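You operate a simulated robot arm through the tools that you are given. There is no shell and no other tool. Be economical: measure what you need, move in short steps, check, and stop when the job is done.

Carry out the task below with a simulated robot arm. There is one attempt and no reset: what you move stays moved.

## Task
Hoist the curd out of the whey and set its bar down on the rim posts.
Fine: let it drip off first; free the beam to push the bar over the posts and brake it before lowering; once the hook has slipped free run it up to the top; end with the yellow hoist lever at STOP, the black one at HOLD.

Only the result counts: the job must be done as asked and must still hold three seconds after the hand-in. Knocking over, shifting, dropping, spilling or breaking anything else fails it.

## Robot
A 7-joint arm with a two-finger parallel gripper on a trunk, on a base that drives. Base frame: it is fixed to the floor where the robot stands at the start and does not move with it; the origin is under the middle of the robot, x ahead of it, y to its left, z up. Units: mm, degrees, N and s.
With the tool pointing down near the work surface it reaches from about 480 to 920 mm from the robot's upright axis, wherever it stands. Its first joint turns from -115.0 to 115.0 degrees. Places, roughly: beam brake lever with the black ball [900, -200, 1000]; hoist hook [1200, 2200, 900]; hoist lever with the yellow ball [600, 0, 1000]; steel bar of vat two [1200, 2100, 900]; white curd bundle [1200, 2200, 500]. Payload 3.91 kg.
The tool frame sits at the grasp point between the pads (the TCP): z along the fingers, y along the line on which they close. The tips reach 30 mm beyond it. Largest opening 110 mm; finger width 20, thickness 10; the body of the gripper, 48 by 112 mm, starts 55 mm behind the TCP.
Orientation is that of the tool frame in the base frame, as a unit quaternion [x, y, z, w]. With the fingers straight down and closing along the base's y, the tool's x points along the base's -x, its y along +y and its z along -z.

## Interface
- The arm moves only by the tool jog_arm. Its argument "plan" is a list of rows, each a list of 7 numbers: the shift along the base's x, y, z in mm, then the turn, a rotation vector about the base's x, y, z in degrees, then the finger opening in mm, from 0 to 110. In form: [[tx, ty, tz, ax, ay, az, gripper], ...]. A call has 1 to 8 rows; each row shifts and turns the commanded pose from where the row before left it. Each row takes 0.2 s and may step no farther than 50 mm and 8.6 degrees from the row before; otherwise, or with a gripper value out of range, the whole call is refused. Where a pose cannot be reached the arm comes as near as it can. A force on the tool above 90 N (or 10 N above the force at the start of the call, whichever is more), or a blocked arm, ends the call early, and 0.2 s more pass. The fingers move at their own pace (about 153 mm/s each) and stop on an object; they squeeze with about 22 N. The grip force told is the motor's: it shows also when the fingers shut on nothing. Time passes only in rows, and 0.2 s behind the last, so rows that do not move let the fingers close. The reply holds the time, the measured pose of the TCP, the force on the tool along the base axes, the opening and the grip force, in the units named above and with some noise, with the torque about the TCP (base axes, N m) and any sound that the robot's microphone picked up.
- Cameras (640 x 400 px; columns grow to the right, rows downward): "scene" is now at [209.8, 162, 1498.3]; the picture's right is [-0.54, -0.84, 0.00], its down [-0.60, 0.38, -0.70] and it looks along [0.59, -0.38, -0.71] (base axes); focal length 288 px, centre (320, 200). "wrist" rides on the gripper at [72, 17, -103] in the tool frame; the picture's right is [-0.23, 0.97, 0.00], its down [-0.76, -0.18, -0.62] and it looks along [-0.61, -0.14, 0.78] (tool axes); focal length 222 px, centre (320, 200). There is no depth. A picture from a camera that has moved, and an enlarged one, comes with that camera's place and axes in the base frame and with its lens.
- camera(camera): a new picture of that camera. No time passes.
- lift_body(by): slides the trunk up (or, below 0, down) by that many mm; the arm and the scene camera ride with it, the base frame stays. It gives what a move gives, with no picture.
- drive_base(legs): drives the robot by 1 to 6 legs, each [ahead, left, turn to the left] in mm, mm and degrees, along the robot's own axes; the way and the turn of a leg run together, so that a leg with both is an arc; at most 1500 mm and 180 degrees a leg. The arm and the cameras ride along, it lands a little off, and it stops where it bumps. It gives what a move gives.
- turn_head(pan, tilt): turns the head with the scene camera to pan (to the left, within 80 degrees either way) and tilt (down, from -29 to 69), counted from straight ahead of the robot. It gives what a move gives.
- inspect(camera, box): a new picture of the part [left, top, right, bottom] of that camera's present view, enlarged. No time passes.
- hand_in(): hands the job in; it is judged then, once.

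Go step by step. Nothing tells you exact positions but the pictures and the camera data: compare them with the known pose of the tool, close in by small moves and look again before you grip or let go. The budget is 120 turns and 98 pictures, counting those below and the enlarged ones. Unless the task says otherwise, let go and move clear before handing in.

The tools are called after "Request:" as name(argument=value, ...) on one line, values as JSON. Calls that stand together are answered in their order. jog_arm: Moves the arm, as the interface text tells. Its arguments: {"type":"object","properties":{"plan":{"type":"array","items":{"type":"array","items":{"type":"number"}}}},"required":["plan"]} The other tools are called the same way: lift_body (by) slides the trunk up or down; drive_base (legs) drives the base; turn_head (pan, tilt) turns the head that bears the scene camera; camera (camera) takes a picture; inspect (camera, box) takes an enlarged picture of a part of a camera's view; hand_in () hands the job in.

At the start:

```text
time: 0.0
position: [532.9, -112.4, 1191.7]
tool_rot: [0.0, 1.0, 0.0, 0.0]
wrist_force: [-1.2, 0.0, 0.0]
wrist_torque: [0.01, 0.01, -0.01]
width: 109.6
grasp_force: 0.1
trunk travel left (down, up): [-850.0, 140.0]
robot x, y, heading: [-2.1, 3.6, -0.0]
head pan, tilt: [-32.6, 45.2]
```

scene: 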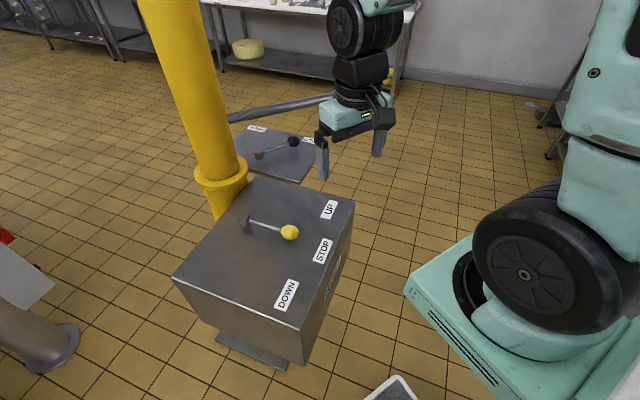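
wrist: 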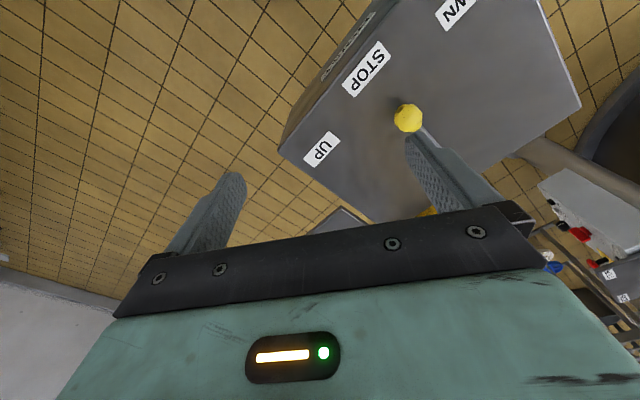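

I see the console with the yellow lever (UP/STOP/DOWN) and the black brake lever box behind it; the vats should be off to the left. I'll look closer at the levers and then at the vats.

Request:
inspect(camera="scene", box=[160, 100, 380, 340])

Request:
turn_head(pan=50, tilt=20)

Request:
camera(camera="scene")

```text
1.67 times, centred on (270, 220) of scene
camera zoom: at [209.8, 162.0, 1498.3], right [-0.54, -0.84, 0.0], down [-0.6, 0.38, -0.7], along [0.59, -0.38, -0.71], focal length 479 px, centre (403, 167)
```

zoom: 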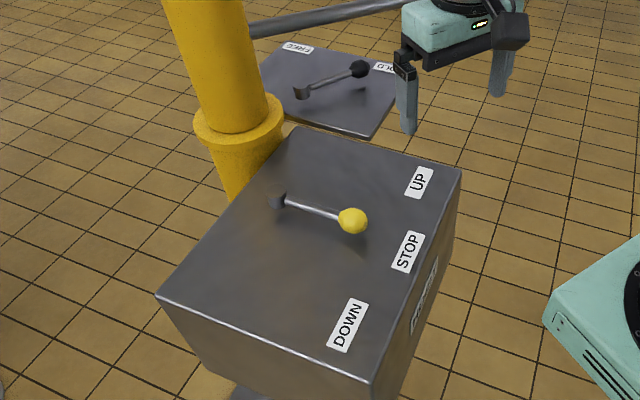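

```text
time: 1.6
position: [533.0, -112.4, 1191.2]
tool_rot: [0.0, 1.0, 0.0, 0.001]
wrist_force: [-0.7, 0.7, 0.2]
wrist_torque: [-0.02, 0.01, 0.0]
width: 110.1
grasp_force: 0.2
trunk travel left (down, up): [-850.0, 140.0]
robot x, y, heading: [0.9, 1.3, 0.1]
head pan, tilt: [50.0, 20.0]
```

```text
94 pictures are left
camera scene: at [201.4, 277.0, 1537.3], right [0.77, -0.64, 0.0], down [-0.22, -0.26, -0.94], along [0.6, 0.72, -0.34], focal length 288 px, centre (320, 200)
```

scene: 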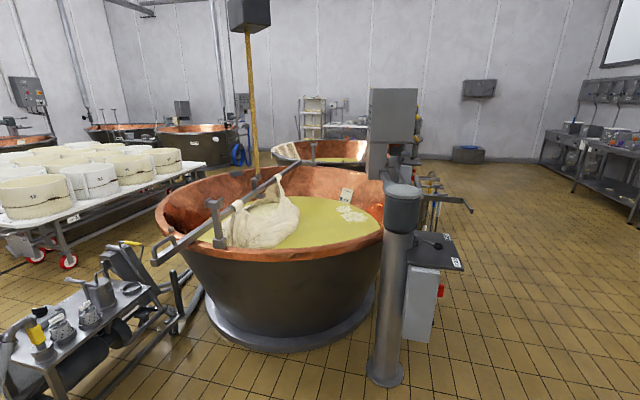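

Request:
inspect(camera="scene", box=[140, 0, 400, 290])

Request:
inspect(camera="scene", box=[180, 150, 320, 270])

Request:
turn_head(pan=40, tilt=-25)

Request:
camera(camera="scene")

```text
1.38 times, centred on (270, 145) of scene
camera zoom: at [201.4, 277.0, 1537.3], right [0.77, -0.64, 0.0], down [-0.22, -0.26, -0.94], along [0.6, 0.72, -0.34], focal length 397 px, centre (389, 276)
```

zoom: 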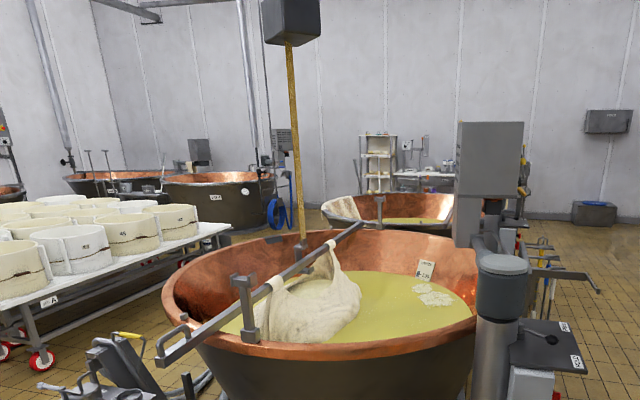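

```text
3.33 times, centred on (250, 210) of scene
camera zoom: at [201.4, 277.0, 1537.3], right [0.77, -0.64, 0.0], down [-0.22, -0.26, -0.94], along [0.6, 0.72, -0.34], focal length 959 px, centre (553, 167)
```

zoom: 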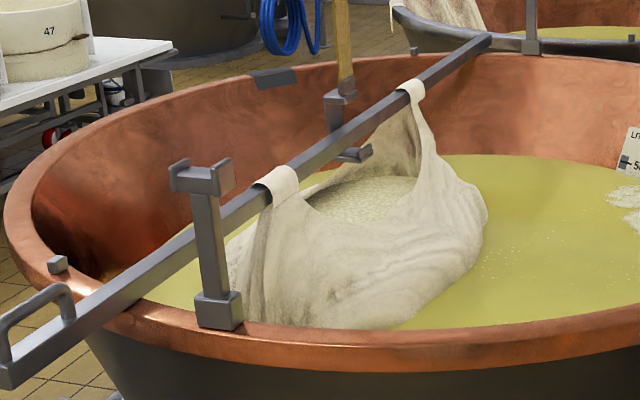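

```text
time: 2.7
position: [533.9, -111.2, 1191.3]
tool_rot: [0.0, 1.0, 0.0, 0.0]
wrist_force: [0.6, -0.6, -0.5]
wrist_torque: [0.01, 0.02, 0.0]
width: 109.8
grasp_force: 0.0
trunk travel left (down, up): [-850.0, 140.0]
robot x, y, heading: [1.0, -0.2, -0.0]
head pan, tilt: [40.0, -25.0]
```

```text
91 pictures are left
camera scene: at [195.9, 251.3, 1605.3], right [0.64, -0.77, 0.0], down [0.32, 0.27, -0.91], along [0.69, 0.58, 0.42], focal length 288 px, centre (320, 200)
```

scene: 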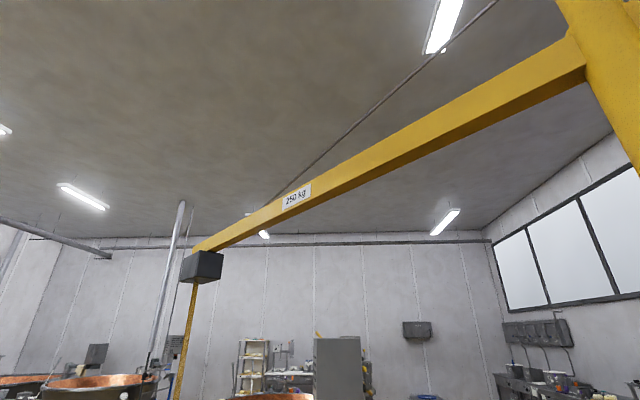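

Yellow ball triangulates to about (591, 0, 981), its hub about (690, 70), and it sits at STOP. I turn the open gripper across the lever and hover above it.

Request:
jog_arm(plan=[[11.6, 22.4, -18.2, 0, 0, 7.4, 80], [11.6, 22.4, -18.2, 0, 0, 7.4, 80], [11.6, 22.4, -18.2, 0, 0, 7.4, 80], [11.6, 22.4, -18.2, 0, 0, 7.4, 80], [11.6, 22.4, -18.2, 0, 0, 7.4, 80]])

Request:
turn_head(pan=-32, tilt=45)

Request:
camera(camera="wrist")

Request:
inspect(camera="scene", box=[160, 100, 380, 340])

```text
time: 3.9
position: [589.2, -1.3, 1099.8]
tool_rot: [-0.317, 0.948, 0.0, 0.0]
wrist_force: [0.6, 0.2, -0.1]
wrist_torque: [0.06, -0.02, 0.02]
width: 80.1
grasp_force: 0.2
trunk travel left (down, up): [-850.0, 140.0]
robot x, y, heading: [3.5, -1.5, 0.1]
head pan, tilt: [40.0, -25.0]
```

```text
time: 5.3
position: [590.6, -0.9, 1100.2]
tool_rot: [-0.317, 0.948, 0.0, 0.0]
wrist_force: [0.0, 0.2, 0.3]
wrist_torque: [0.01, 0.0, -0.06]
width: 80.0
grasp_force: 0.2
trunk travel left (down, up): [-850.0, 140.0]
robot x, y, heading: [1.1, 0.4, -0.0]
head pan, tilt: [-32.0, 45.0]
```

```text
90 pictures are left
camera wrist: at [521.9, -31.8, 1202.9], right [-0.4, 0.91, 0.0], down [0.72, 0.32, 0.62], along [0.57, 0.25, -0.78], focal length 222 px, centre (320, 200)
```

wrist: 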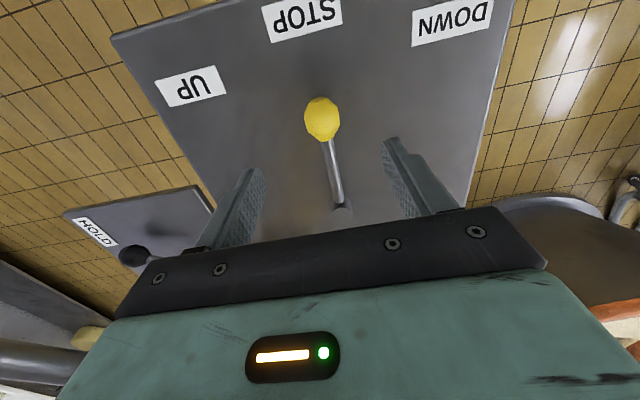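

```text
1.67 times, centred on (270, 220) of scene
camera zoom: at [210.5, 162.6, 1498.7], right [-0.53, -0.85, 0.0], down [-0.6, 0.37, -0.71], along [0.6, -0.37, -0.71], focal length 479 px, centre (403, 167)
```

zoom: 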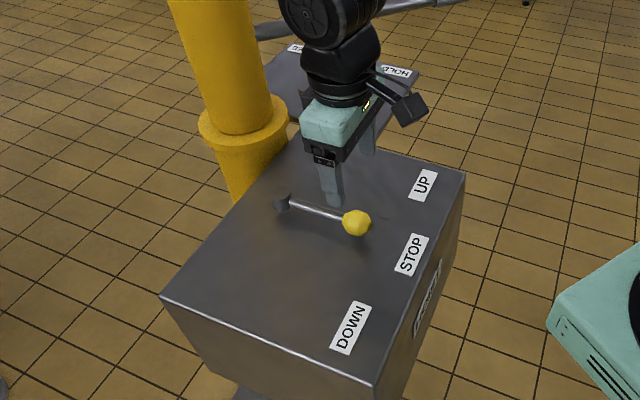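

The ball is centred between the fingers. I lower the fingers around it.

Request:
jog_arm(plan=[[0, 0, -35, 0, 0, 0, 80], [0, 0, -35, 0, 0, 0, 70], [0, 0, -32, 0, 0, 0, 60]])

Request:
camera(camera="wrist")

```text
time: 6.1
position: [590.9, -2.5, 997.0]
tool_rot: [-0.317, 0.948, 0.001, 0.0]
wrist_force: [-1.2, -0.6, -1.0]
wrist_torque: [0.01, 0.01, 0.04]
width: 60.0
grasp_force: 0.0
trunk travel left (down, up): [-850.0, 140.0]
robot x, y, heading: [-0.2, -1.3, -0.1]
head pan, tilt: [-32.0, 45.0]
```

```text
88 pictures are left
camera wrist: at [522.1, -32.0, 1099.4], right [-0.4, 0.91, 0.0], down [0.71, 0.32, 0.62], along [0.57, 0.25, -0.78], focal length 222 px, centre (320, 200)
```

wrist: 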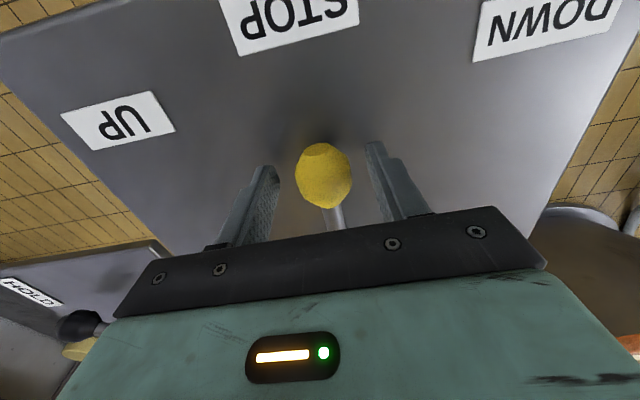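

I swing the lever toward UP in an arc about its hub.

Request:
jog_arm(plan=[[10.9, -13.2, 0, 0, 0, 7.2, 46], [12.4, -11.7, 0, 0, 0, 7.2, 46], [13.8, -10, 0, 0, 0, 7.2, 46], [15, -8.3, 0, 0, 0, 7.2, 46], [13, -5, 0, 0, 0, 6, 46]])

Request:
camera(camera="wrist")

Request:
turn_head(pan=60, tilt=12)

Request:
camera(camera="scene")

```text
time: 7.3
position: [653.5, -47.9, 998.1]
tool_rot: [-0.588, 0.809, 0.0, -0.001]
wrist_force: [-7.9, 6.0, 0.1]
wrist_torque: [0.04, 0.18, -0.13]
width: 50.7
grasp_force: 4.6
trunk travel left (down, up): [-850.0, 140.0]
robot x, y, heading: [-2.6, 0.0, -0.0]
head pan, tilt: [-32.0, 45.0]
```

```text
87 pictures are left
camera wrist: at [616.6, -111.6, 1100.6], right [-0.86, 0.52, 0.0], down [0.41, 0.67, 0.62], along [0.32, 0.53, -0.78], focal length 222 px, centre (320, 200)
```

wrist: 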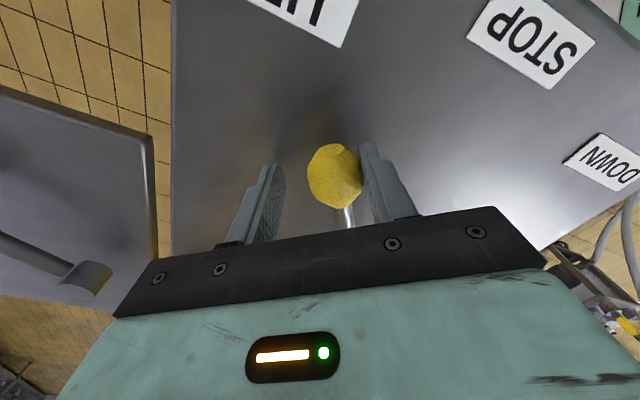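

```text
time: 9.0
position: [655.7, -49.3, 999.3]
tool_rot: [-0.586, 0.81, 0.0, 0.0]
wrist_force: [-12.1, 7.8, -3.9]
wrist_torque: [0.02, 0.05, -0.1]
width: 52.5
grasp_force: 6.8
trunk travel left (down, up): [-850.0, 140.0]
robot x, y, heading: [-1.1, 1.4, 0.1]
head pan, tilt: [60.0, 12.0]
```

```text
86 pictures are left
camera scene: at [187.7, 286.8, 1550.3], right [0.87, -0.5, 0.0], down [-0.1, -0.18, -0.98], along [0.49, 0.85, -0.21], focal length 288 px, centre (320, 200)
```

scene: 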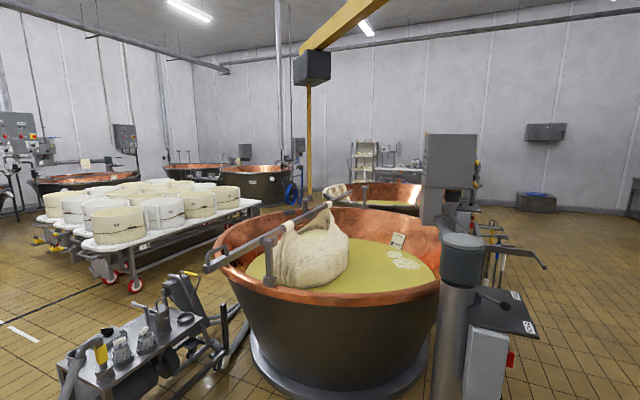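

The hoist is rising. I'll relax the push slightly and let it run while watching.

Request:
jog_arm(plan=[[-5, 3, 0, 0, 0, 0, 50], [0, 0, 0, 0, 0, 0, 50], [0, 0, 0, 0, 0, 0, 50], [0, 0, 0, 0, 0, 0, 50]])

Request:
inspect(camera="scene", box=[190, 150, 450, 310])

```text
time: 10.0
position: [652.5, -45.8, 998.9]
tool_rot: [-0.587, 0.81, 0.0, -0.001]
wrist_force: [0.4, 0.0, 0.1]
wrist_torque: [0.0, -0.01, -0.01]
width: 50.0
grasp_force: 0.0
trunk travel left (down, up): [-850.0, 140.0]
robot x, y, heading: [-0.8, -0.9, 0.2]
head pan, tilt: [60.0, 12.0]
```

```text
2.46 times, centred on (320, 230) of scene
camera zoom: at [188.2, 286.4, 1550.4], right [0.87, -0.5, 0.0], down [-0.1, -0.18, -0.98], along [0.49, 0.85, -0.21], focal length 708 px, centre (320, 126)
```

zoom: 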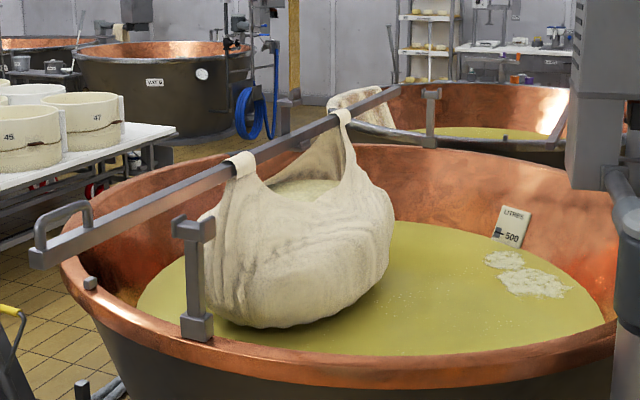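

The bar is about saddle height and the curd still touches the whey; continue.

Request:
jog_arm(plan=[[0, 0, 0, 0, 0, 0, 50], [0, 0, 0, 0, 0, 0, 50], [0, 0, 0, 0, 0, 0, 50], [0, 0, 0, 0, 0, 0, 50]])

Request:
inspect(camera="scene", box=[190, 150, 450, 310])

```text
time: 11.0
position: [650.3, -44.3, 998.0]
tool_rot: [-0.586, 0.81, 0.0, 0.0]
wrist_force: [-0.9, 0.0, 0.3]
wrist_torque: [0.01, 0.03, 0.0]
width: 49.8
grasp_force: 0.1
trunk travel left (down, up): [-850.0, 140.0]
robot x, y, heading: [1.9, -1.1, 0.0]
head pan, tilt: [60.0, 12.0]
```

```text
2.46 times, centred on (320, 230) of scene
camera zoom: at [188.1, 286.4, 1550.4], right [0.87, -0.5, 0.0], down [-0.1, -0.18, -0.98], along [0.49, 0.85, -0.21], focal length 708 px, centre (320, 126)
```

zoom: 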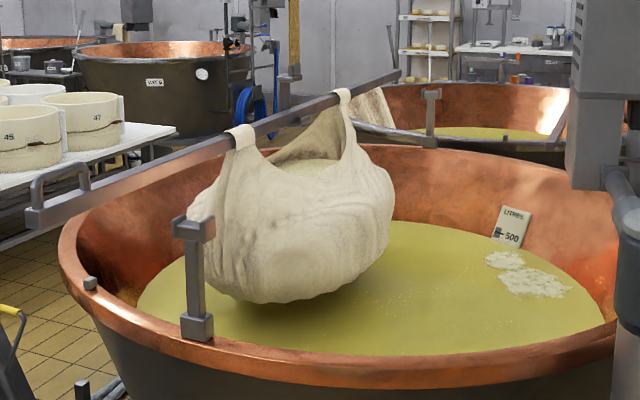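

The curd is clear of the whey and the bar is above the saddles. I grip the ball and swing it back to STOP.

Request:
jog_arm(plan=[[0, 0, 0, 0, 0, 0, 20], [0, 0, 0, 0, 0, 0, 20], [-16.3, 7.7, 0, 0, 0, -7.6, 20], [-14.8, 9.4, 0, 0, 0, -7.4, 20], [-13.4, 11.3, 0, 0, 0, -7.4, 20], [-11.9, 13, 0, 0, 0, -7.4, 20], [-4, 5.2, 0, 0, 0, -4, 20]])

Request:
camera(camera="wrist")

Request:
inspect(camera="scene", box=[190, 150, 450, 310])

```text
time: 12.6
position: [589.2, -0.1, 997.9]
tool_rot: [-0.326, 0.945, 0.0, -0.004]
wrist_force: [-20.2, -18.1, -14.0]
wrist_torque: [-0.14, 0.19, -0.25]
width: 31.6
grasp_force: 44.8
trunk travel left (down, up): [-850.0, 140.0]
robot x, y, heading: [-1.1, -0.2, -0.1]
head pan, tilt: [60.0, 12.0]
```

```text
83 pictures are left
camera wrist: at [522.0, -31.0, 1100.8], right [-0.42, 0.91, 0.0], down [0.71, 0.33, 0.62], along [0.56, 0.26, -0.79], focal length 222 px, centre (320, 200)
```

wrist: 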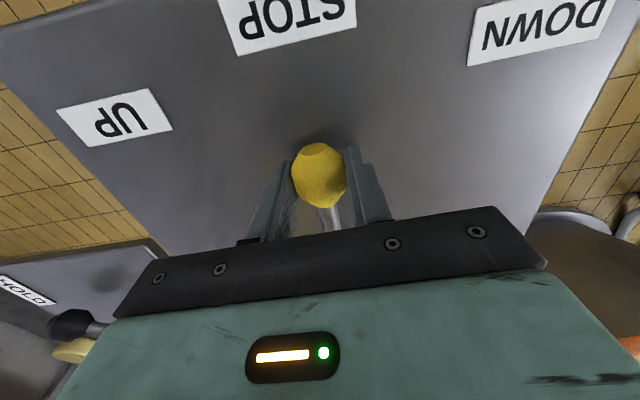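

```text
2.46 times, centred on (320, 230) of scene
camera zoom: at [187.4, 285.2, 1550.5], right [0.87, -0.5, 0.0], down [-0.1, -0.18, -0.98], along [0.49, 0.85, -0.21], focal length 708 px, centre (320, 126)
```

zoom: 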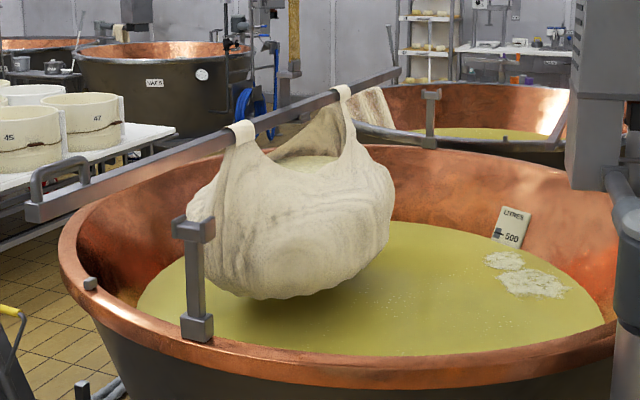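

The hoist has stopped with the bar roughly 65 mm over the saddles. I release the lever, rise, and wait while listening and looking for drips.

Request:
jog_arm(plan=[[0, 0, 0, 0, 0, 0, 50], [0, 0, 0, 0, 0, 0, 70], [0, 0, 40, 0, 0, 0, 70], [0, 0, 50, 0, 0, 0, 70], [0, 0, 50, 0, 0, 0, 70], [0, 0, 0, 0, 0, 0, 70], [0, 0, 0, 0, 0, 0, 70], [0, 0, 0, 0, 0, 0, 70]])

Request:
camera(camera="wrist")

Request:
inspect(camera="scene", box=[250, 190, 380, 300])

```text
time: 14.4
position: [593.3, -0.1, 1139.2]
tool_rot: [-0.325, 0.946, 0.0, 0.0]
wrist_force: [-0.4, -0.6, 0.3]
wrist_torque: [0.02, 0.02, 0.02]
width: 70.0
grasp_force: 0.1
trunk travel left (down, up): [-850.0, 140.0]
robot x, y, heading: [2.2, -2.3, 0.2]
head pan, tilt: [60.0, 12.0]
```

```text
81 pictures are left
camera wrist: at [525.4, -30.7, 1241.0], right [-0.42, 0.91, 0.0], down [0.71, 0.33, 0.62], along [0.57, 0.26, -0.78], focal length 222 px, centre (320, 200)
```

wrist: 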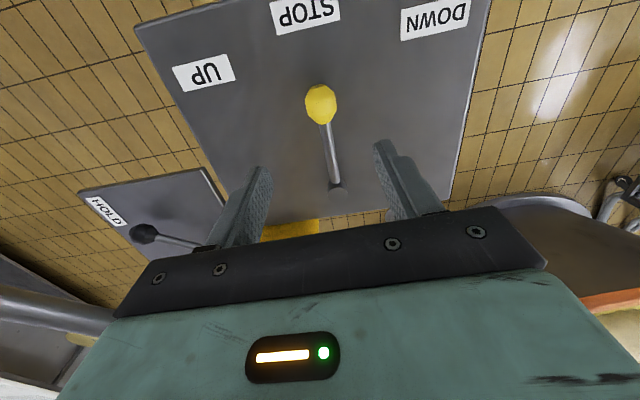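

```text
3.64 times, centred on (315, 245) of scene
camera zoom: at [188.1, 286.4, 1550.4], right [0.87, -0.5, 0.0], down [-0.1, -0.18, -0.98], along [0.49, 0.85, -0.21], focal length 1046 px, centre (338, 36)
```

zoom: 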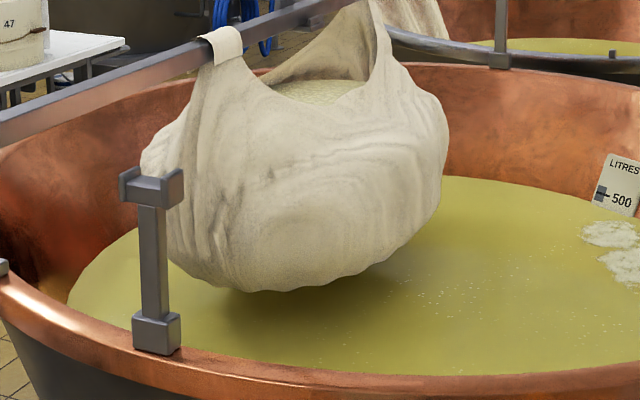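

The hoist is holding with the lever at STOP. Next is the brake lever, whose FREE position is beyond reach from here, so I check the floor to the right before driving.

Request:
turn_head(pan=-55, tilt=40)

Request:
camera(camera="scene")

Request:
turn_head(pan=-45, tilt=69)

Request:
camera(camera="scene")

```text
time: 16.3
position: [592.9, 1.1, 1139.6]
tool_rot: [-0.327, 0.945, 0.0, 0.0]
wrist_force: [0.0, 0.2, 0.0]
wrist_torque: [-0.01, 0.0, 0.01]
width: 70.1
grasp_force: 0.0
trunk travel left (down, up): [-850.0, 140.0]
robot x, y, heading: [1.0, 0.8, 0.2]
head pan, tilt: [-55.0, 40.0]
```

```text
79 pictures are left
camera scene: at [190.3, 136.0, 1505.9], right [-0.82, -0.57, 0.0], down [-0.37, 0.53, -0.77], along [0.44, -0.63, -0.64], focal length 288 px, centre (320, 200)
```

scene: 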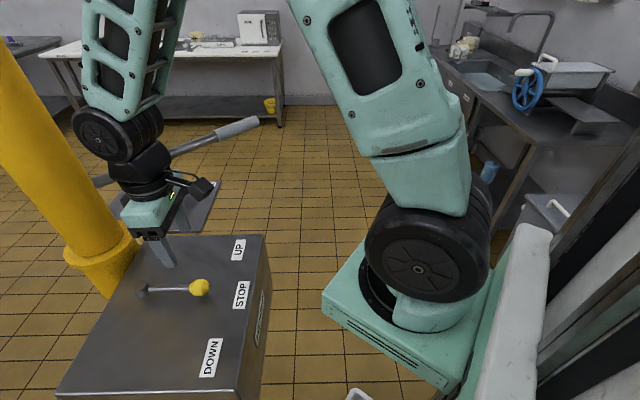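

```text
time: 17.3
position: [593.5, 1.5, 1138.8]
tool_rot: [-0.326, 0.945, 0.0, 0.0]
wrist_force: [-0.1, 0.6, 0.3]
wrist_torque: [-0.02, 0.01, -0.05]
width: 70.0
grasp_force: 0.0
trunk travel left (down, up): [-850.0, 140.0]
robot x, y, heading: [-0.4, -1.7, 0.1]
head pan, tilt: [-45.0, 68.8]
```

```text
78 pictures are left
camera scene: at [181.1, 166.1, 1469.9], right [-0.71, -0.71, 0.0], down [-0.66, 0.66, -0.36], along [0.26, -0.26, -0.93], focal length 288 px, centre (320, 200)
```

scene: 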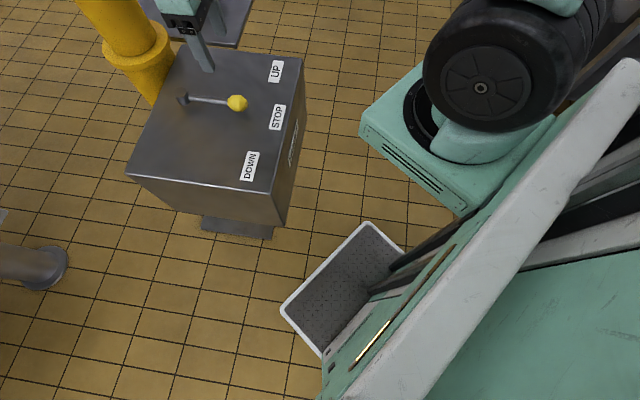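

The grey rod opposite the beam looks like a tiller handle. I raise the arm and drive right and then ahead to reach the brake lever.

Request:
jog_arm(plan=[[-10, -10, 50, 0, 0, -8, 70], [-10, -10, 50, 0, 0, -8, 70], [-10, -10, 50, 0, 0, -8, 70], [-10, -10, 50, 0, 0, -8, 70], [-10, -10, 20, 0, 0, -6, 70]])

Request:
drive_base(legs=[[0, -560, 0]])

Request:
turn_head(pan=20, tilt=25)

Request:
camera(camera="scene")

```text
refused: row 1 steps farther than a row can; nothing moved
```

```text
time: 20.5
position: [594.9, -562.0, 1138.9]
tool_rot: [-0.328, 0.945, 0.001, 0.0]
wrist_force: [-0.1, -0.4, 0.2]
wrist_torque: [-0.01, 0.0, 0.03]
width: 70.1
grasp_force: 0.2
trunk travel left (down, up): [-850.0, 140.0]
robot x, y, heading: [0.3, -564.0, 0.2]
head pan, tilt: [-45.0, 68.8]
```

```text
time: 21.9
position: [594.7, -562.1, 1139.4]
tool_rot: [-0.327, 0.945, 0.0, 0.0]
wrist_force: [0.0, 0.6, 0.1]
wrist_torque: [0.01, -0.01, 0.01]
width: 69.9
grasp_force: 0.0
trunk travel left (down, up): [-850.0, 140.0]
robot x, y, heading: [3.4, -564.4, 0.2]
head pan, tilt: [20.0, 25.0]
```

```text
77 pictures are left
camera scene: at [228.3, -327.7, 1529.2], right [0.35, -0.94, 0.0], down [-0.4, -0.15, -0.91], along [0.85, 0.31, -0.42], focal length 288 px, centre (320, 200)
```

scene: 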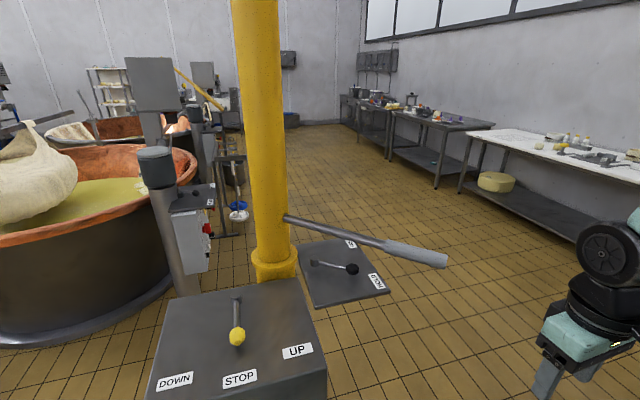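

The tiller tip is at about (810, -415, 1138), the brake ball at about (905, -182, 987), with its hub near (899, -61) and FREE toward +x. I lift and square the tool, then go round to stand facing +y in front of both.

Request:
jog_arm(plan=[[0, 0, 40, 0, 0, -7.6, 110], [0, 0, 40, 0, 0, -7.6, 110], [0, 0, 40, 0, 0, -7.6, 110], [0, 0, 0, 0, 0, -7.6, 110], [0, 0, 0, 0, 0, -7.4, 110]])

Request:
drive_base(legs=[[0, -336, 0], [930, 0, 0], [0, 0, 90]])

Request:
turn_head(pan=0, tilt=25)

Request:
camera(camera="scene")

Request:
camera(camera="wrist")

```text
time: 23.1
position: [593.9, -561.8, 1258.1]
tool_rot: [-0.004, 1.0, -0.001, 0.0]
wrist_force: [-0.9, -0.5, 0.6]
wrist_torque: [0.0, -0.02, 0.03]
width: 110.1
grasp_force: 0.0
trunk travel left (down, up): [-850.0, 140.0]
robot x, y, heading: [2.9, -566.7, 0.4]
head pan, tilt: [20.0, 25.0]
```

```text
time: 24.8
position: [619.1, -759.1, 1258.2]
tool_rot: [0.045, 0.999, 0.0, 0.001]
wrist_force: [0.1, 0.3, 0.9]
wrist_torque: [-0.01, 0.0, 0.0]
width: 110.0
grasp_force: 0.0
trunk travel left (down, up): [-850.0, 140.0]
robot x, y, heading: [28.9, -702.8, -5.5]
head pan, tilt: [20.0, 25.0]
stopped in leg 1: the robot was blocked; the commanded pose is now the measured one
```

```text
time: 25.6
position: [619.3, -759.7, 1258.0]
tool_rot: [0.045, 0.999, 0.0, 0.0]
wrist_force: [0.2, -0.7, 0.0]
wrist_torque: [0.01, 0.01, 0.01]
width: 110.1
grasp_force: 0.1
trunk travel left (down, up): [-850.0, 140.0]
robot x, y, heading: [27.3, -701.1, -5.2]
head pan, tilt: [0.0, 25.0]
```

```text
76 pictures are left
camera scene: at [280.5, -521.7, 1529.3], right [-0.09, -1.0, 0.0], down [-0.42, 0.04, -0.91], along [0.9, -0.08, -0.42], focal length 288 px, centre (320, 200)
```

scene: 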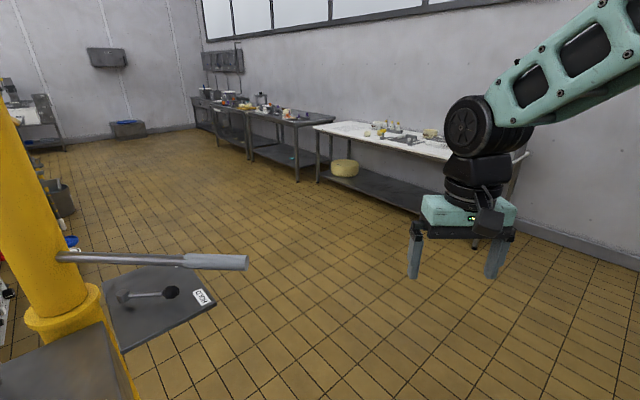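

```text
75 pictures are left
camera wrist: at [548.9, -736.3, 1360.0], right [0.31, 0.95, 0.0], down [0.74, -0.24, 0.62], along [0.59, -0.19, -0.78], focal length 222 px, centre (320, 200)
```

wrist: 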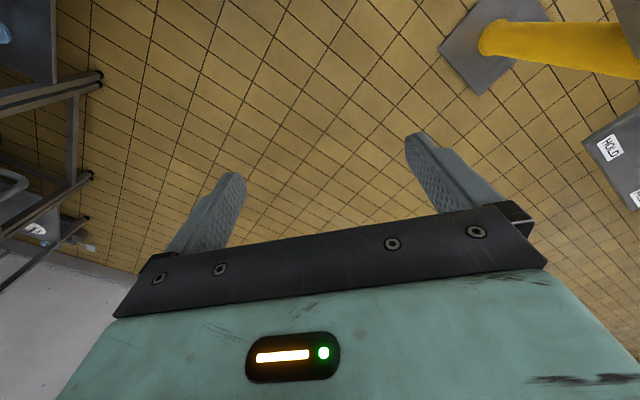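

The base bumped something on the right at y about -700. I look that way to see what it is.

Request:
turn_head(pan=-80, tilt=40)

Request:
camera(camera="scene")

```text
time: 27.1
position: [619.3, -759.8, 1257.6]
tool_rot: [0.045, 0.999, -0.001, 0.0]
wrist_force: [0.0, -0.8, -0.3]
wrist_torque: [0.02, -0.02, 0.01]
width: 110.1
grasp_force: 0.1
trunk travel left (down, up): [-850.0, 140.0]
robot x, y, heading: [27.8, -703.2, -5.4]
head pan, tilt: [-80.0, 40.0]
```

```text
74 pictures are left
camera scene: at [195.8, -598.0, 1505.9], right [-1.0, -0.08, 0.0], down [-0.05, 0.64, -0.77], along [0.06, -0.76, -0.64], focal length 288 px, centre (320, 200)
```

scene: 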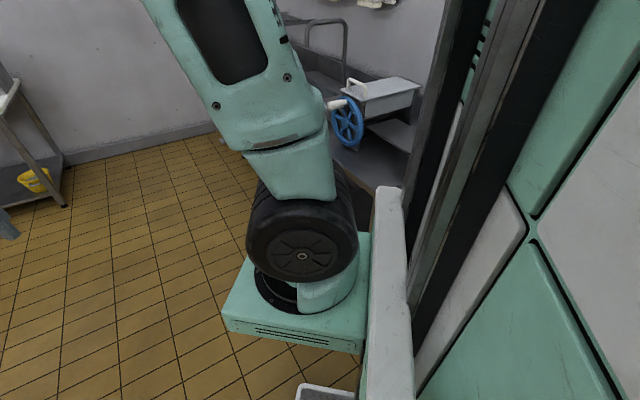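

The sink unit stands behind-right; I move off it to the left and ahead, then turn to +y further on.

Request:
drive_base(legs=[[0, 60, 0], [500, 0, 5.4], [400, -220, 0], [0, 0, 90]])

Request:
turn_head(pan=0, tilt=25)

Request:
camera(camera="scene")

```text
time: 36.8
position: [971.7, -290.3, 1258.6]
tool_rot: [-0.695, 0.719, 0.0, 0.0]
wrist_force: [-0.4, -0.5, 0.1]
wrist_torque: [0.0, 0.01, -0.01]
width: 110.2
grasp_force: 0.1
trunk travel left (down, up): [-850.0, 140.0]
robot x, y, heading: [945.2, -880.7, 87.6]
head pan, tilt: [-80.0, 40.0]
```

```text
time: 38.3
position: [972.1, -290.6, 1257.6]
tool_rot: [-0.695, 0.719, 0.0, 0.0]
wrist_force: [-0.1, 0.1, 0.3]
wrist_torque: [0.0, 0.03, -0.01]
width: 110.1
grasp_force: 0.0
trunk travel left (down, up): [-850.0, 140.0]
robot x, y, heading: [947.5, -884.7, 88.0]
head pan, tilt: [0.0, 25.0]
```

```text
73 pictures are left
camera scene: at [752.5, -640.3, 1529.2], right [1.0, -0.04, 0.0], down [-0.02, -0.42, -0.91], along [0.04, 0.91, -0.42], focal length 288 px, centre (320, 200)
```

scene: 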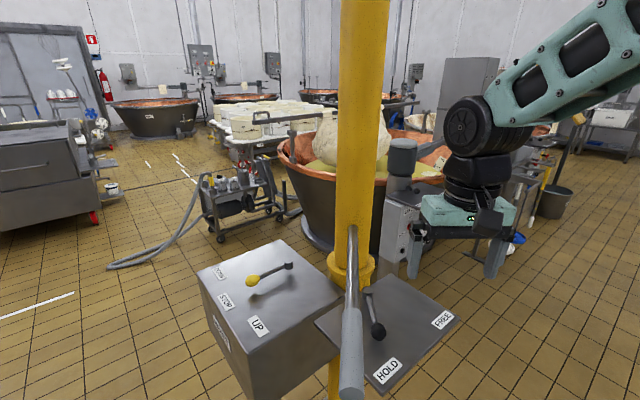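

The view is ideal: brake ball at about (904, -181, 987), tiller to its left. I hover with the left finger on the tiller side of the ball, offset to clear the tiller.

Request:
jog_arm(plan=[[-9, 36, -20, 0, 0, 0, 110], [-9, 36, -20, 0, 0, 0, 110], [-8, 37, -20, 0, 0, 0, 110], [0, 0, -48, 0, 0, 0, 110], [0, 0, -48, 0, 0, 0, 110]])

Request:
camera(camera="wrist")

Request:
camera(camera="scene")

```text
time: 39.5
position: [942.2, -179.2, 1100.1]
tool_rot: [-0.695, 0.719, -0.001, 0.0]
wrist_force: [0.2, 0.0, -0.4]
wrist_torque: [0.03, -0.01, -0.01]
width: 110.0
grasp_force: 0.1
trunk travel left (down, up): [-850.0, 140.0]
robot x, y, heading: [949.8, -883.8, 87.8]
head pan, tilt: [0.0, 25.0]
```

```text
72 pictures are left
camera wrist: at [924.1, -251.1, 1203.1], right [-0.97, 0.26, 0.0], down [0.2, 0.75, 0.62], along [0.16, 0.6, -0.78], focal length 222 px, centre (320, 200)
```

wrist: 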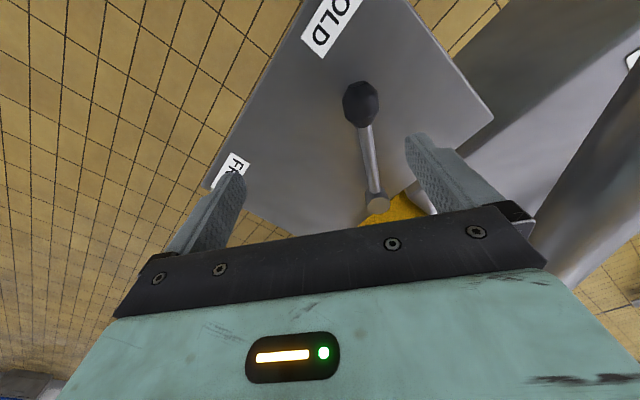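

```text
71 pictures are left
camera scene: at [752.6, -640.7, 1529.4], right [1.0, -0.04, 0.0], down [-0.02, -0.42, -0.91], along [0.04, 0.91, -0.42], focal length 288 px, centre (320, 200)
```

scene: 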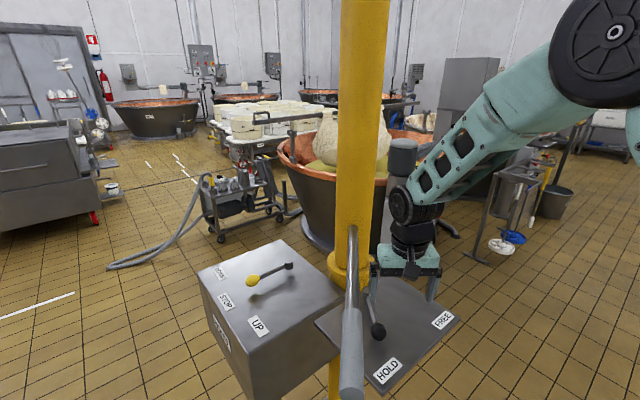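

I shift 8 mm toward the tiller for finger clearance beside the ball, and go down.

Request:
jog_arm(plan=[[-8, -5, -20, 0, 0, 0, 110], [0, 0, -40, 0, 0, 0, 110], [0, 0, -40, 0, 0, 0, 110]])

Request:
camera(camera="wrist")

Request:
inspect(camera="scene", box=[310, 220, 480, 400])

```text
time: 40.3
position: [937.4, -183.2, 1002.1]
tool_rot: [-0.695, 0.719, 0.001, 0.001]
wrist_force: [-0.5, -0.7, -0.2]
wrist_torque: [0.0, 0.01, -0.01]
width: 110.1
grasp_force: 0.1
trunk travel left (down, up): [-850.0, 140.0]
robot x, y, heading: [947.6, -882.7, 88.0]
head pan, tilt: [0.0, 25.0]
```

```text
70 pictures are left
camera wrist: at [917.6, -255.9, 1103.6], right [-0.97, 0.26, 0.0], down [0.2, 0.75, 0.62], along [0.16, 0.6, -0.78], focal length 222 px, centre (320, 200)
```

wrist: 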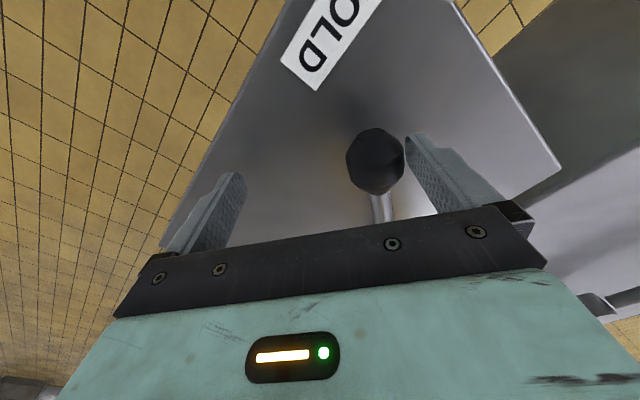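

```text
2.22 times, centred on (395, 310) of scene
camera zoom: at [752.5, -640.7, 1529.4], right [1.0, -0.04, 0.0], down [-0.02, -0.42, -0.91], along [0.04, 0.91, -0.42], focal length 639 px, centre (153, -44)
```

zoom: 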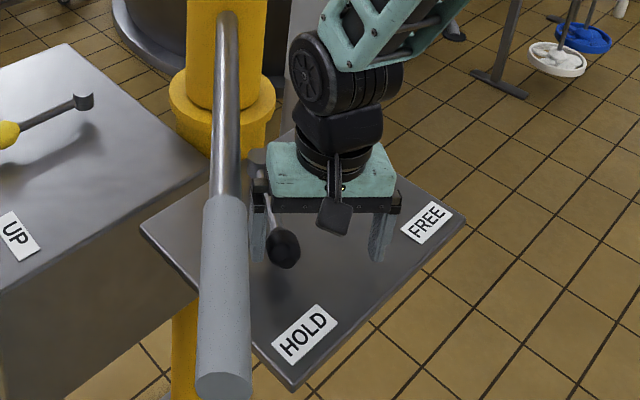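

The ball is between the fingers. I narrow the gap and sweep the lever in an arc to FREE.

Request:
jog_arm(plan=[[2, 0, 0, 0, 0, 0, 52], [15, 9.9, 0, 0, 0, 8, 52], [15.1, 8.5, 0, 0, 0, 8, 52], [13.7, 10.4, 0, 0, 0, 8, 52], [12.2, 12.3, 0, 0, 0, 8, 52], [10.3, 13.9, 0, 0, 0, 8, 52], [8.4, 15.2, 0, 0, 0, 8, 52], [3, 8, 0, 0, 0, 6, 52]])

Request:
camera(camera="wrist")

Request:
camera(camera="scene")

```text
time: 42.1
position: [1017.2, -108.8, 1002.9]
tool_rot: [0.946, -0.325, 0.0, 0.0]
wrist_force: [-0.9, -0.4, -0.1]
wrist_torque: [-0.01, 0.0, 0.01]
width: 52.1
grasp_force: 0.0
trunk travel left (down, up): [-850.0, 140.0]
robot x, y, heading: [945.1, -884.6, 87.8]
head pan, tilt: [0.0, 25.0]
```

```text
68 pictures are left
camera wrist: at [1063.9, -166.6, 1105.0], right [-0.78, -0.63, 0.0], down [-0.49, 0.61, 0.62], along [-0.39, 0.48, -0.78], focal length 222 px, centre (320, 200)
```

wrist: 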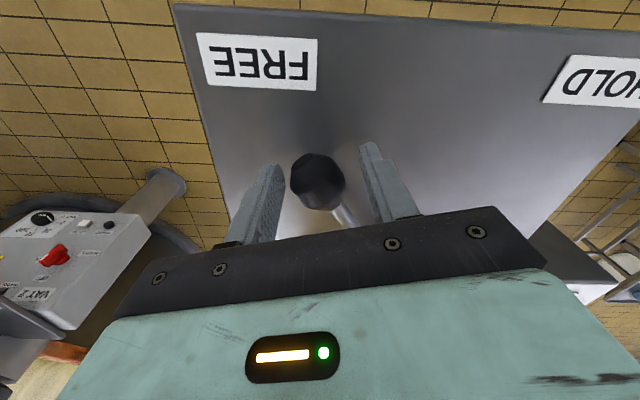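

```text
67 pictures are left
camera scene: at [752.4, -640.3, 1529.3], right [1.0, -0.04, 0.0], down [-0.02, -0.42, -0.91], along [0.04, 0.91, -0.42], focal length 288 px, centre (320, 200)
```

scene: 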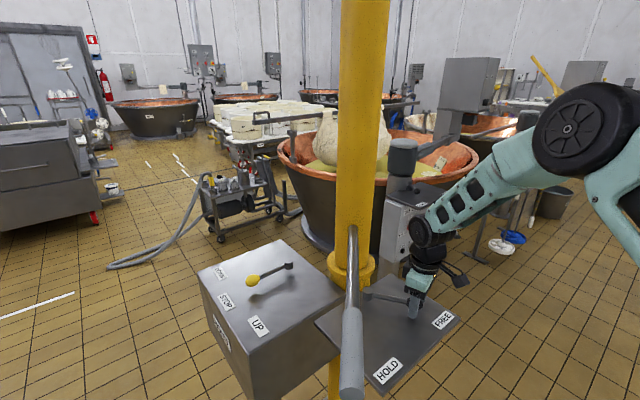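

The brake reads FREE. I lift off and go to hover over the tiller grip.

Request:
jog_arm(plan=[[0, 0, 45, 0, 0, 0, 70], [0, 0, 45, 0, 0, 0, 70], [0, 0, 45, 0, 0, -7.5, 90], [0, 0, 45, 0, 0, -7.5, 100], [0, 0, 45, 0, 0, -7.5, 100], [-20, -35, 20, 0, 0, -7.5, 100], [-20, -40, 0, 0, 0, -7.5, 100], [-20, -40, 0, 0, 0, -7.5, 100]])

Request:
jog_arm(plan=[[-35, -30, 0, 0, 0, -7.5, 100], [-35, -30, 0, 0, 0, -7.5, 100], [-35, -30, 0, 0, 0, 0, 100], [-35, -30, 0, 0, 0, 0, 100]])

Request:
camera(camera="wrist")

Request:
camera(camera="scene")

```text
time: 43.9
position: [959.5, -220.9, 1247.7]
tool_rot: [0.748, -0.664, 0.0, 0.0]
wrist_force: [0.4, 0.8, -0.7]
wrist_torque: [-0.03, -0.01, -0.01]
width: 100.0
grasp_force: 0.0
trunk travel left (down, up): [-850.0, 140.0]
robot x, y, heading: [947.1, -881.8, 87.7]
head pan, tilt: [0.0, 25.0]
```

```text
time: 44.9
position: [818.7, -343.8, 1245.3]
tool_rot: [-0.656, 0.755, 0.001, 0.0]
wrist_force: [0.5, -0.1, 0.3]
wrist_torque: [-0.02, 0.01, 0.01]
width: 100.2
grasp_force: 0.1
trunk travel left (down, up): [-850.0, 140.0]
robot x, y, heading: [947.0, -886.1, 87.8]
head pan, tilt: [0.0, 25.0]
```

```text
66 pictures are left
camera wrist: at [790.7, -413.1, 1347.9], right [-0.93, 0.36, 0.0], down [0.28, 0.73, 0.62], along [0.23, 0.58, -0.78], focal length 222 px, centre (320, 200)
```

wrist: 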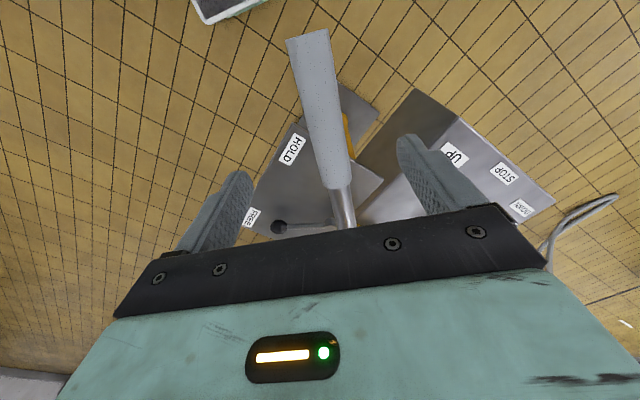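

```text
65 pictures are left
camera scene: at [752.9, -639.9, 1529.3], right [1.0, -0.04, 0.0], down [-0.02, -0.42, -0.91], along [0.04, 0.91, -0.42], focal length 288 px, centre (320, 200)
```

scene: 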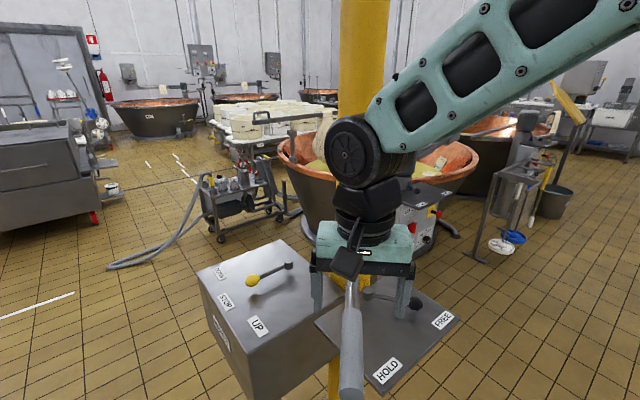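

The tiller lies between the fingers. I lower onto it, keep the gripper open for now, and zoom on the vat.

Request:
jog_arm(plan=[[-6, -10, -36, 0, 0, 0, 100], [0, 0, -36, 0, 0, 0, 90], [0, 0, -35, 0, 0, 0, 80]])

Request:
camera(camera="wrist")

Request:
inspect(camera="scene", box=[230, 70, 490, 230])

```text
time: 45.7
position: [812.0, -352.9, 1139.7]
tool_rot: [-0.655, 0.756, 0.0, 0.0]
wrist_force: [0.0, -0.6, -0.6]
wrist_torque: [0.0, 0.02, 0.0]
width: 79.7
grasp_force: 0.0
trunk travel left (down, up): [-850.0, 140.0]
robot x, y, heading: [950.5, -884.3, 87.6]
head pan, tilt: [0.0, 25.0]
```

```text
64 pictures are left
camera wrist: at [784.4, -421.9, 1241.3], right [-0.93, 0.36, 0.0], down [0.28, 0.73, 0.62], along [0.23, 0.58, -0.78], focal length 222 px, centre (320, 200)
```

wrist: 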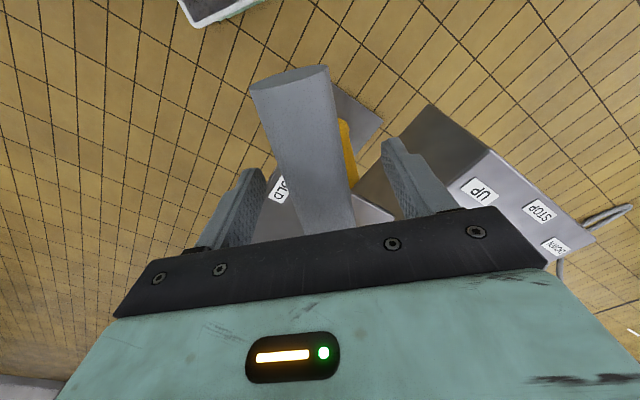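

```text
2.46 times, centred on (360, 150) of scene
camera zoom: at [752.6, -640.6, 1529.4], right [1.0, -0.04, 0.0], down [-0.02, -0.42, -0.91], along [0.04, 0.91, -0.42], focal length 708 px, centre (222, 323)
```

zoom: 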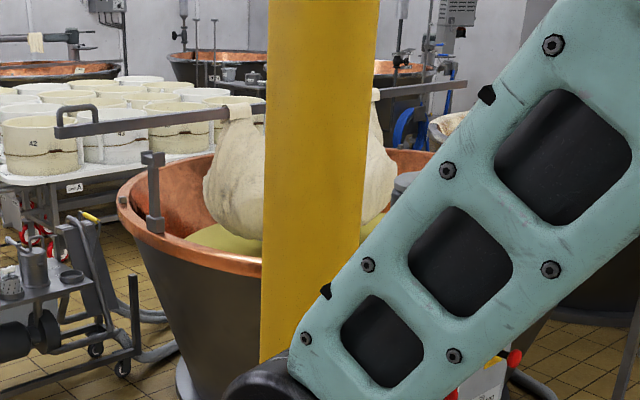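

I now have bar end near (355,1557,1157), near post top (629,1564,1086): the bar must swing clockwise about 5.5°. I grip the tiller and swing gently the first 3°.

Request:
jog_arm(plan=[[0, 0, 0, 0, 0, 0, 20], [0, 0, 0, 0, 0, 0, 20], [-1.5, 0.3, 0, 0, 0, -0.2, 20], [-3.1, 0.5, 0, 0, 0, -0.4, 20], [-3.1, 0.5, 0, 0, 0, -0.4, 20], [-3.1, 0.5, 0, 0, 0, -0.4, 20], [-3.1, 0.5, 0, 0, 0, -0.4, 20], [-1.5, 0.2, 0, 0, 0, -0.2, 20]])

Request:
inspect(camera="scene", box=[230, 70, 490, 230])

```text
time: 47.7
position: [811.3, -351.0, 1139.1]
tool_rot: [-0.639, 0.769, -0.014, 0.006]
wrist_force: [24.1, -5.3, 18.6]
wrist_torque: [-0.47, -0.17, 1.15]
width: 34.2
grasp_force: 45.5
trunk travel left (down, up): [-850.0, 140.0]
robot x, y, heading: [948.0, -883.3, 87.7]
head pan, tilt: [0.0, 25.0]
stopped in row 8: the force on the tool passed its limit (the readings are from after the stop); the commanded pose is now the measured one
```

```text
2.46 times, centred on (360, 150) of scene
camera zoom: at [755.9, -640.8, 1529.9], right [1.0, -0.04, 0.0], down [-0.02, -0.42, -0.91], along [0.04, 0.91, -0.42], focal length 708 px, centre (222, 323)
```

zoom: 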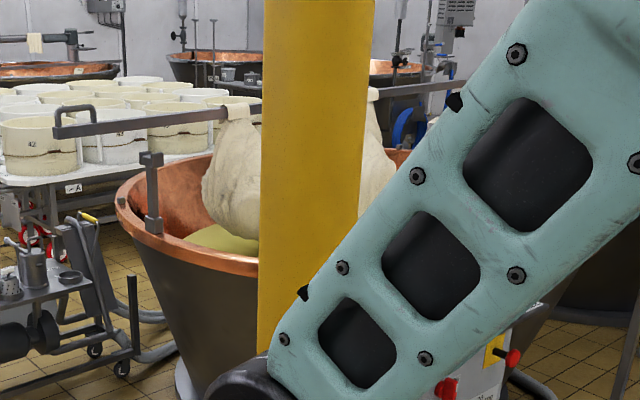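

The tiller resisted, probably from the load's inertia and my quick pull. I pull again much more gently.

Request:
jog_arm(plan=[[-1, 0.2, 0, 0, 0, 0, 20], [-1, 0.2, 0, 0, 0, 0, 20], [-1, 0.2, 0, 0, 0, 0, 20], [-1, 0.2, 0, 0, 0, 0, 20], [-1, 0.2, 0, 0, 0, 0, 20], [-1, 0.2, 0, 0, 0, 0, 20], [-1, 0.2, 0, 0, 0, 0, 20], [-1, 0.2, 0, 0, 0, 0, 20]])

Request:
camera(camera="wrist")

```text
time: 49.5
position: [812.7, -351.8, 1137.2]
tool_rot: [-0.637, 0.77, -0.023, 0.01]
wrist_force: [24.3, -9.6, 29.7]
wrist_torque: [-0.54, 0.13, 1.03]
width: 34.5
grasp_force: 44.7
trunk travel left (down, up): [-850.0, 140.0]
robot x, y, heading: [950.4, -884.6, 87.2]
head pan, tilt: [0.0, 25.0]
stopped in row 8: the force on the tool passed its limit (the readings are from after the stop); the commanded pose is now the measured one
```

```text
61 pictures are left
camera wrist: at [777.1, -417.2, 1239.8], right [-0.91, 0.4, -0.05], down [0.29, 0.73, 0.62], along [0.29, 0.55, -0.78], focal length 222 px, centre (320, 200)
```

wrist: 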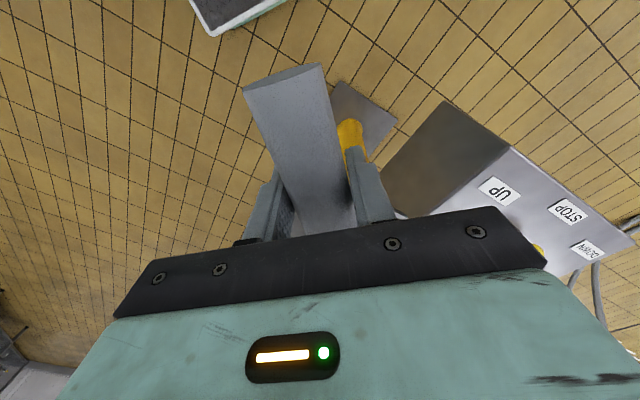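

The tiller doesn't budge; I check whether the brake lever is truly at FREE.

Request:
jog_arm(plan=[[0, 0, 0, 0, 0, 0, 60], [0, 0, 0, 0, 0, 0, 90], [0, 0, 40, 0, 0, 0, 100], [0, 0, 45, 0, 0, 0, 100], [0, 0, 45, 0, 0, 0, 100]])

Request:
inspect(camera="scene", box=[310, 240, 480, 400])

Request:
turn_head(pan=0, tilt=-25)

Request:
camera(camera="scene")

```text
time: 50.7
position: [807.2, -349.0, 1265.3]
tool_rot: [-0.637, 0.77, -0.023, 0.007]
wrist_force: [-1.0, 0.4, -0.4]
wrist_torque: [0.0, 0.02, 0.01]
width: 100.2
grasp_force: 0.1
trunk travel left (down, up): [-850.0, 140.0]
robot x, y, heading: [950.6, -885.9, 87.8]
head pan, tilt: [0.0, 25.0]
```

```text
2.50 times, centred on (395, 320) of scene
camera zoom: at [753.3, -639.8, 1529.1], right [1.0, -0.04, 0.0], down [-0.02, -0.42, -0.91], along [0.04, 0.91, -0.42], focal length 719 px, centre (132, -100)
```

zoom: 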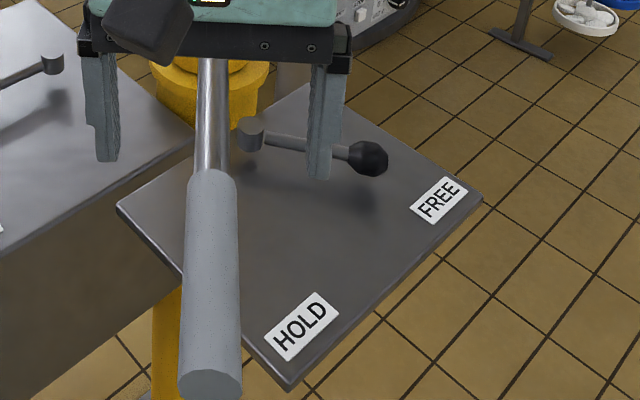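

```text
time: 51.9
position: [806.3, -349.3, 1265.6]
tool_rot: [-0.636, 0.771, -0.021, 0.007]
wrist_force: [0.2, -0.4, 0.5]
wrist_torque: [0.03, 0.04, 0.0]
width: 100.2
grasp_force: 0.0
trunk travel left (down, up): [-850.0, 140.0]
robot x, y, heading: [949.9, -883.5, 87.9]
head pan, tilt: [0.0, -25.0]
```

```text
59 pictures are left
camera scene: at [752.7, -661.2, 1605.3], right [1.0, -0.04, 0.0], down [0.02, 0.42, -0.91], along [0.04, 0.91, 0.42], focal length 288 px, centre (320, 200)
```

scene: 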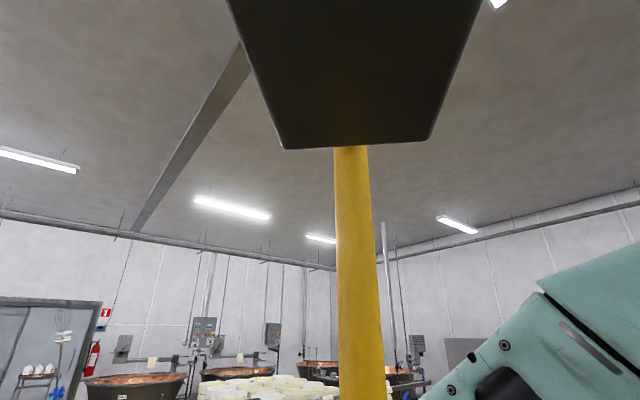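

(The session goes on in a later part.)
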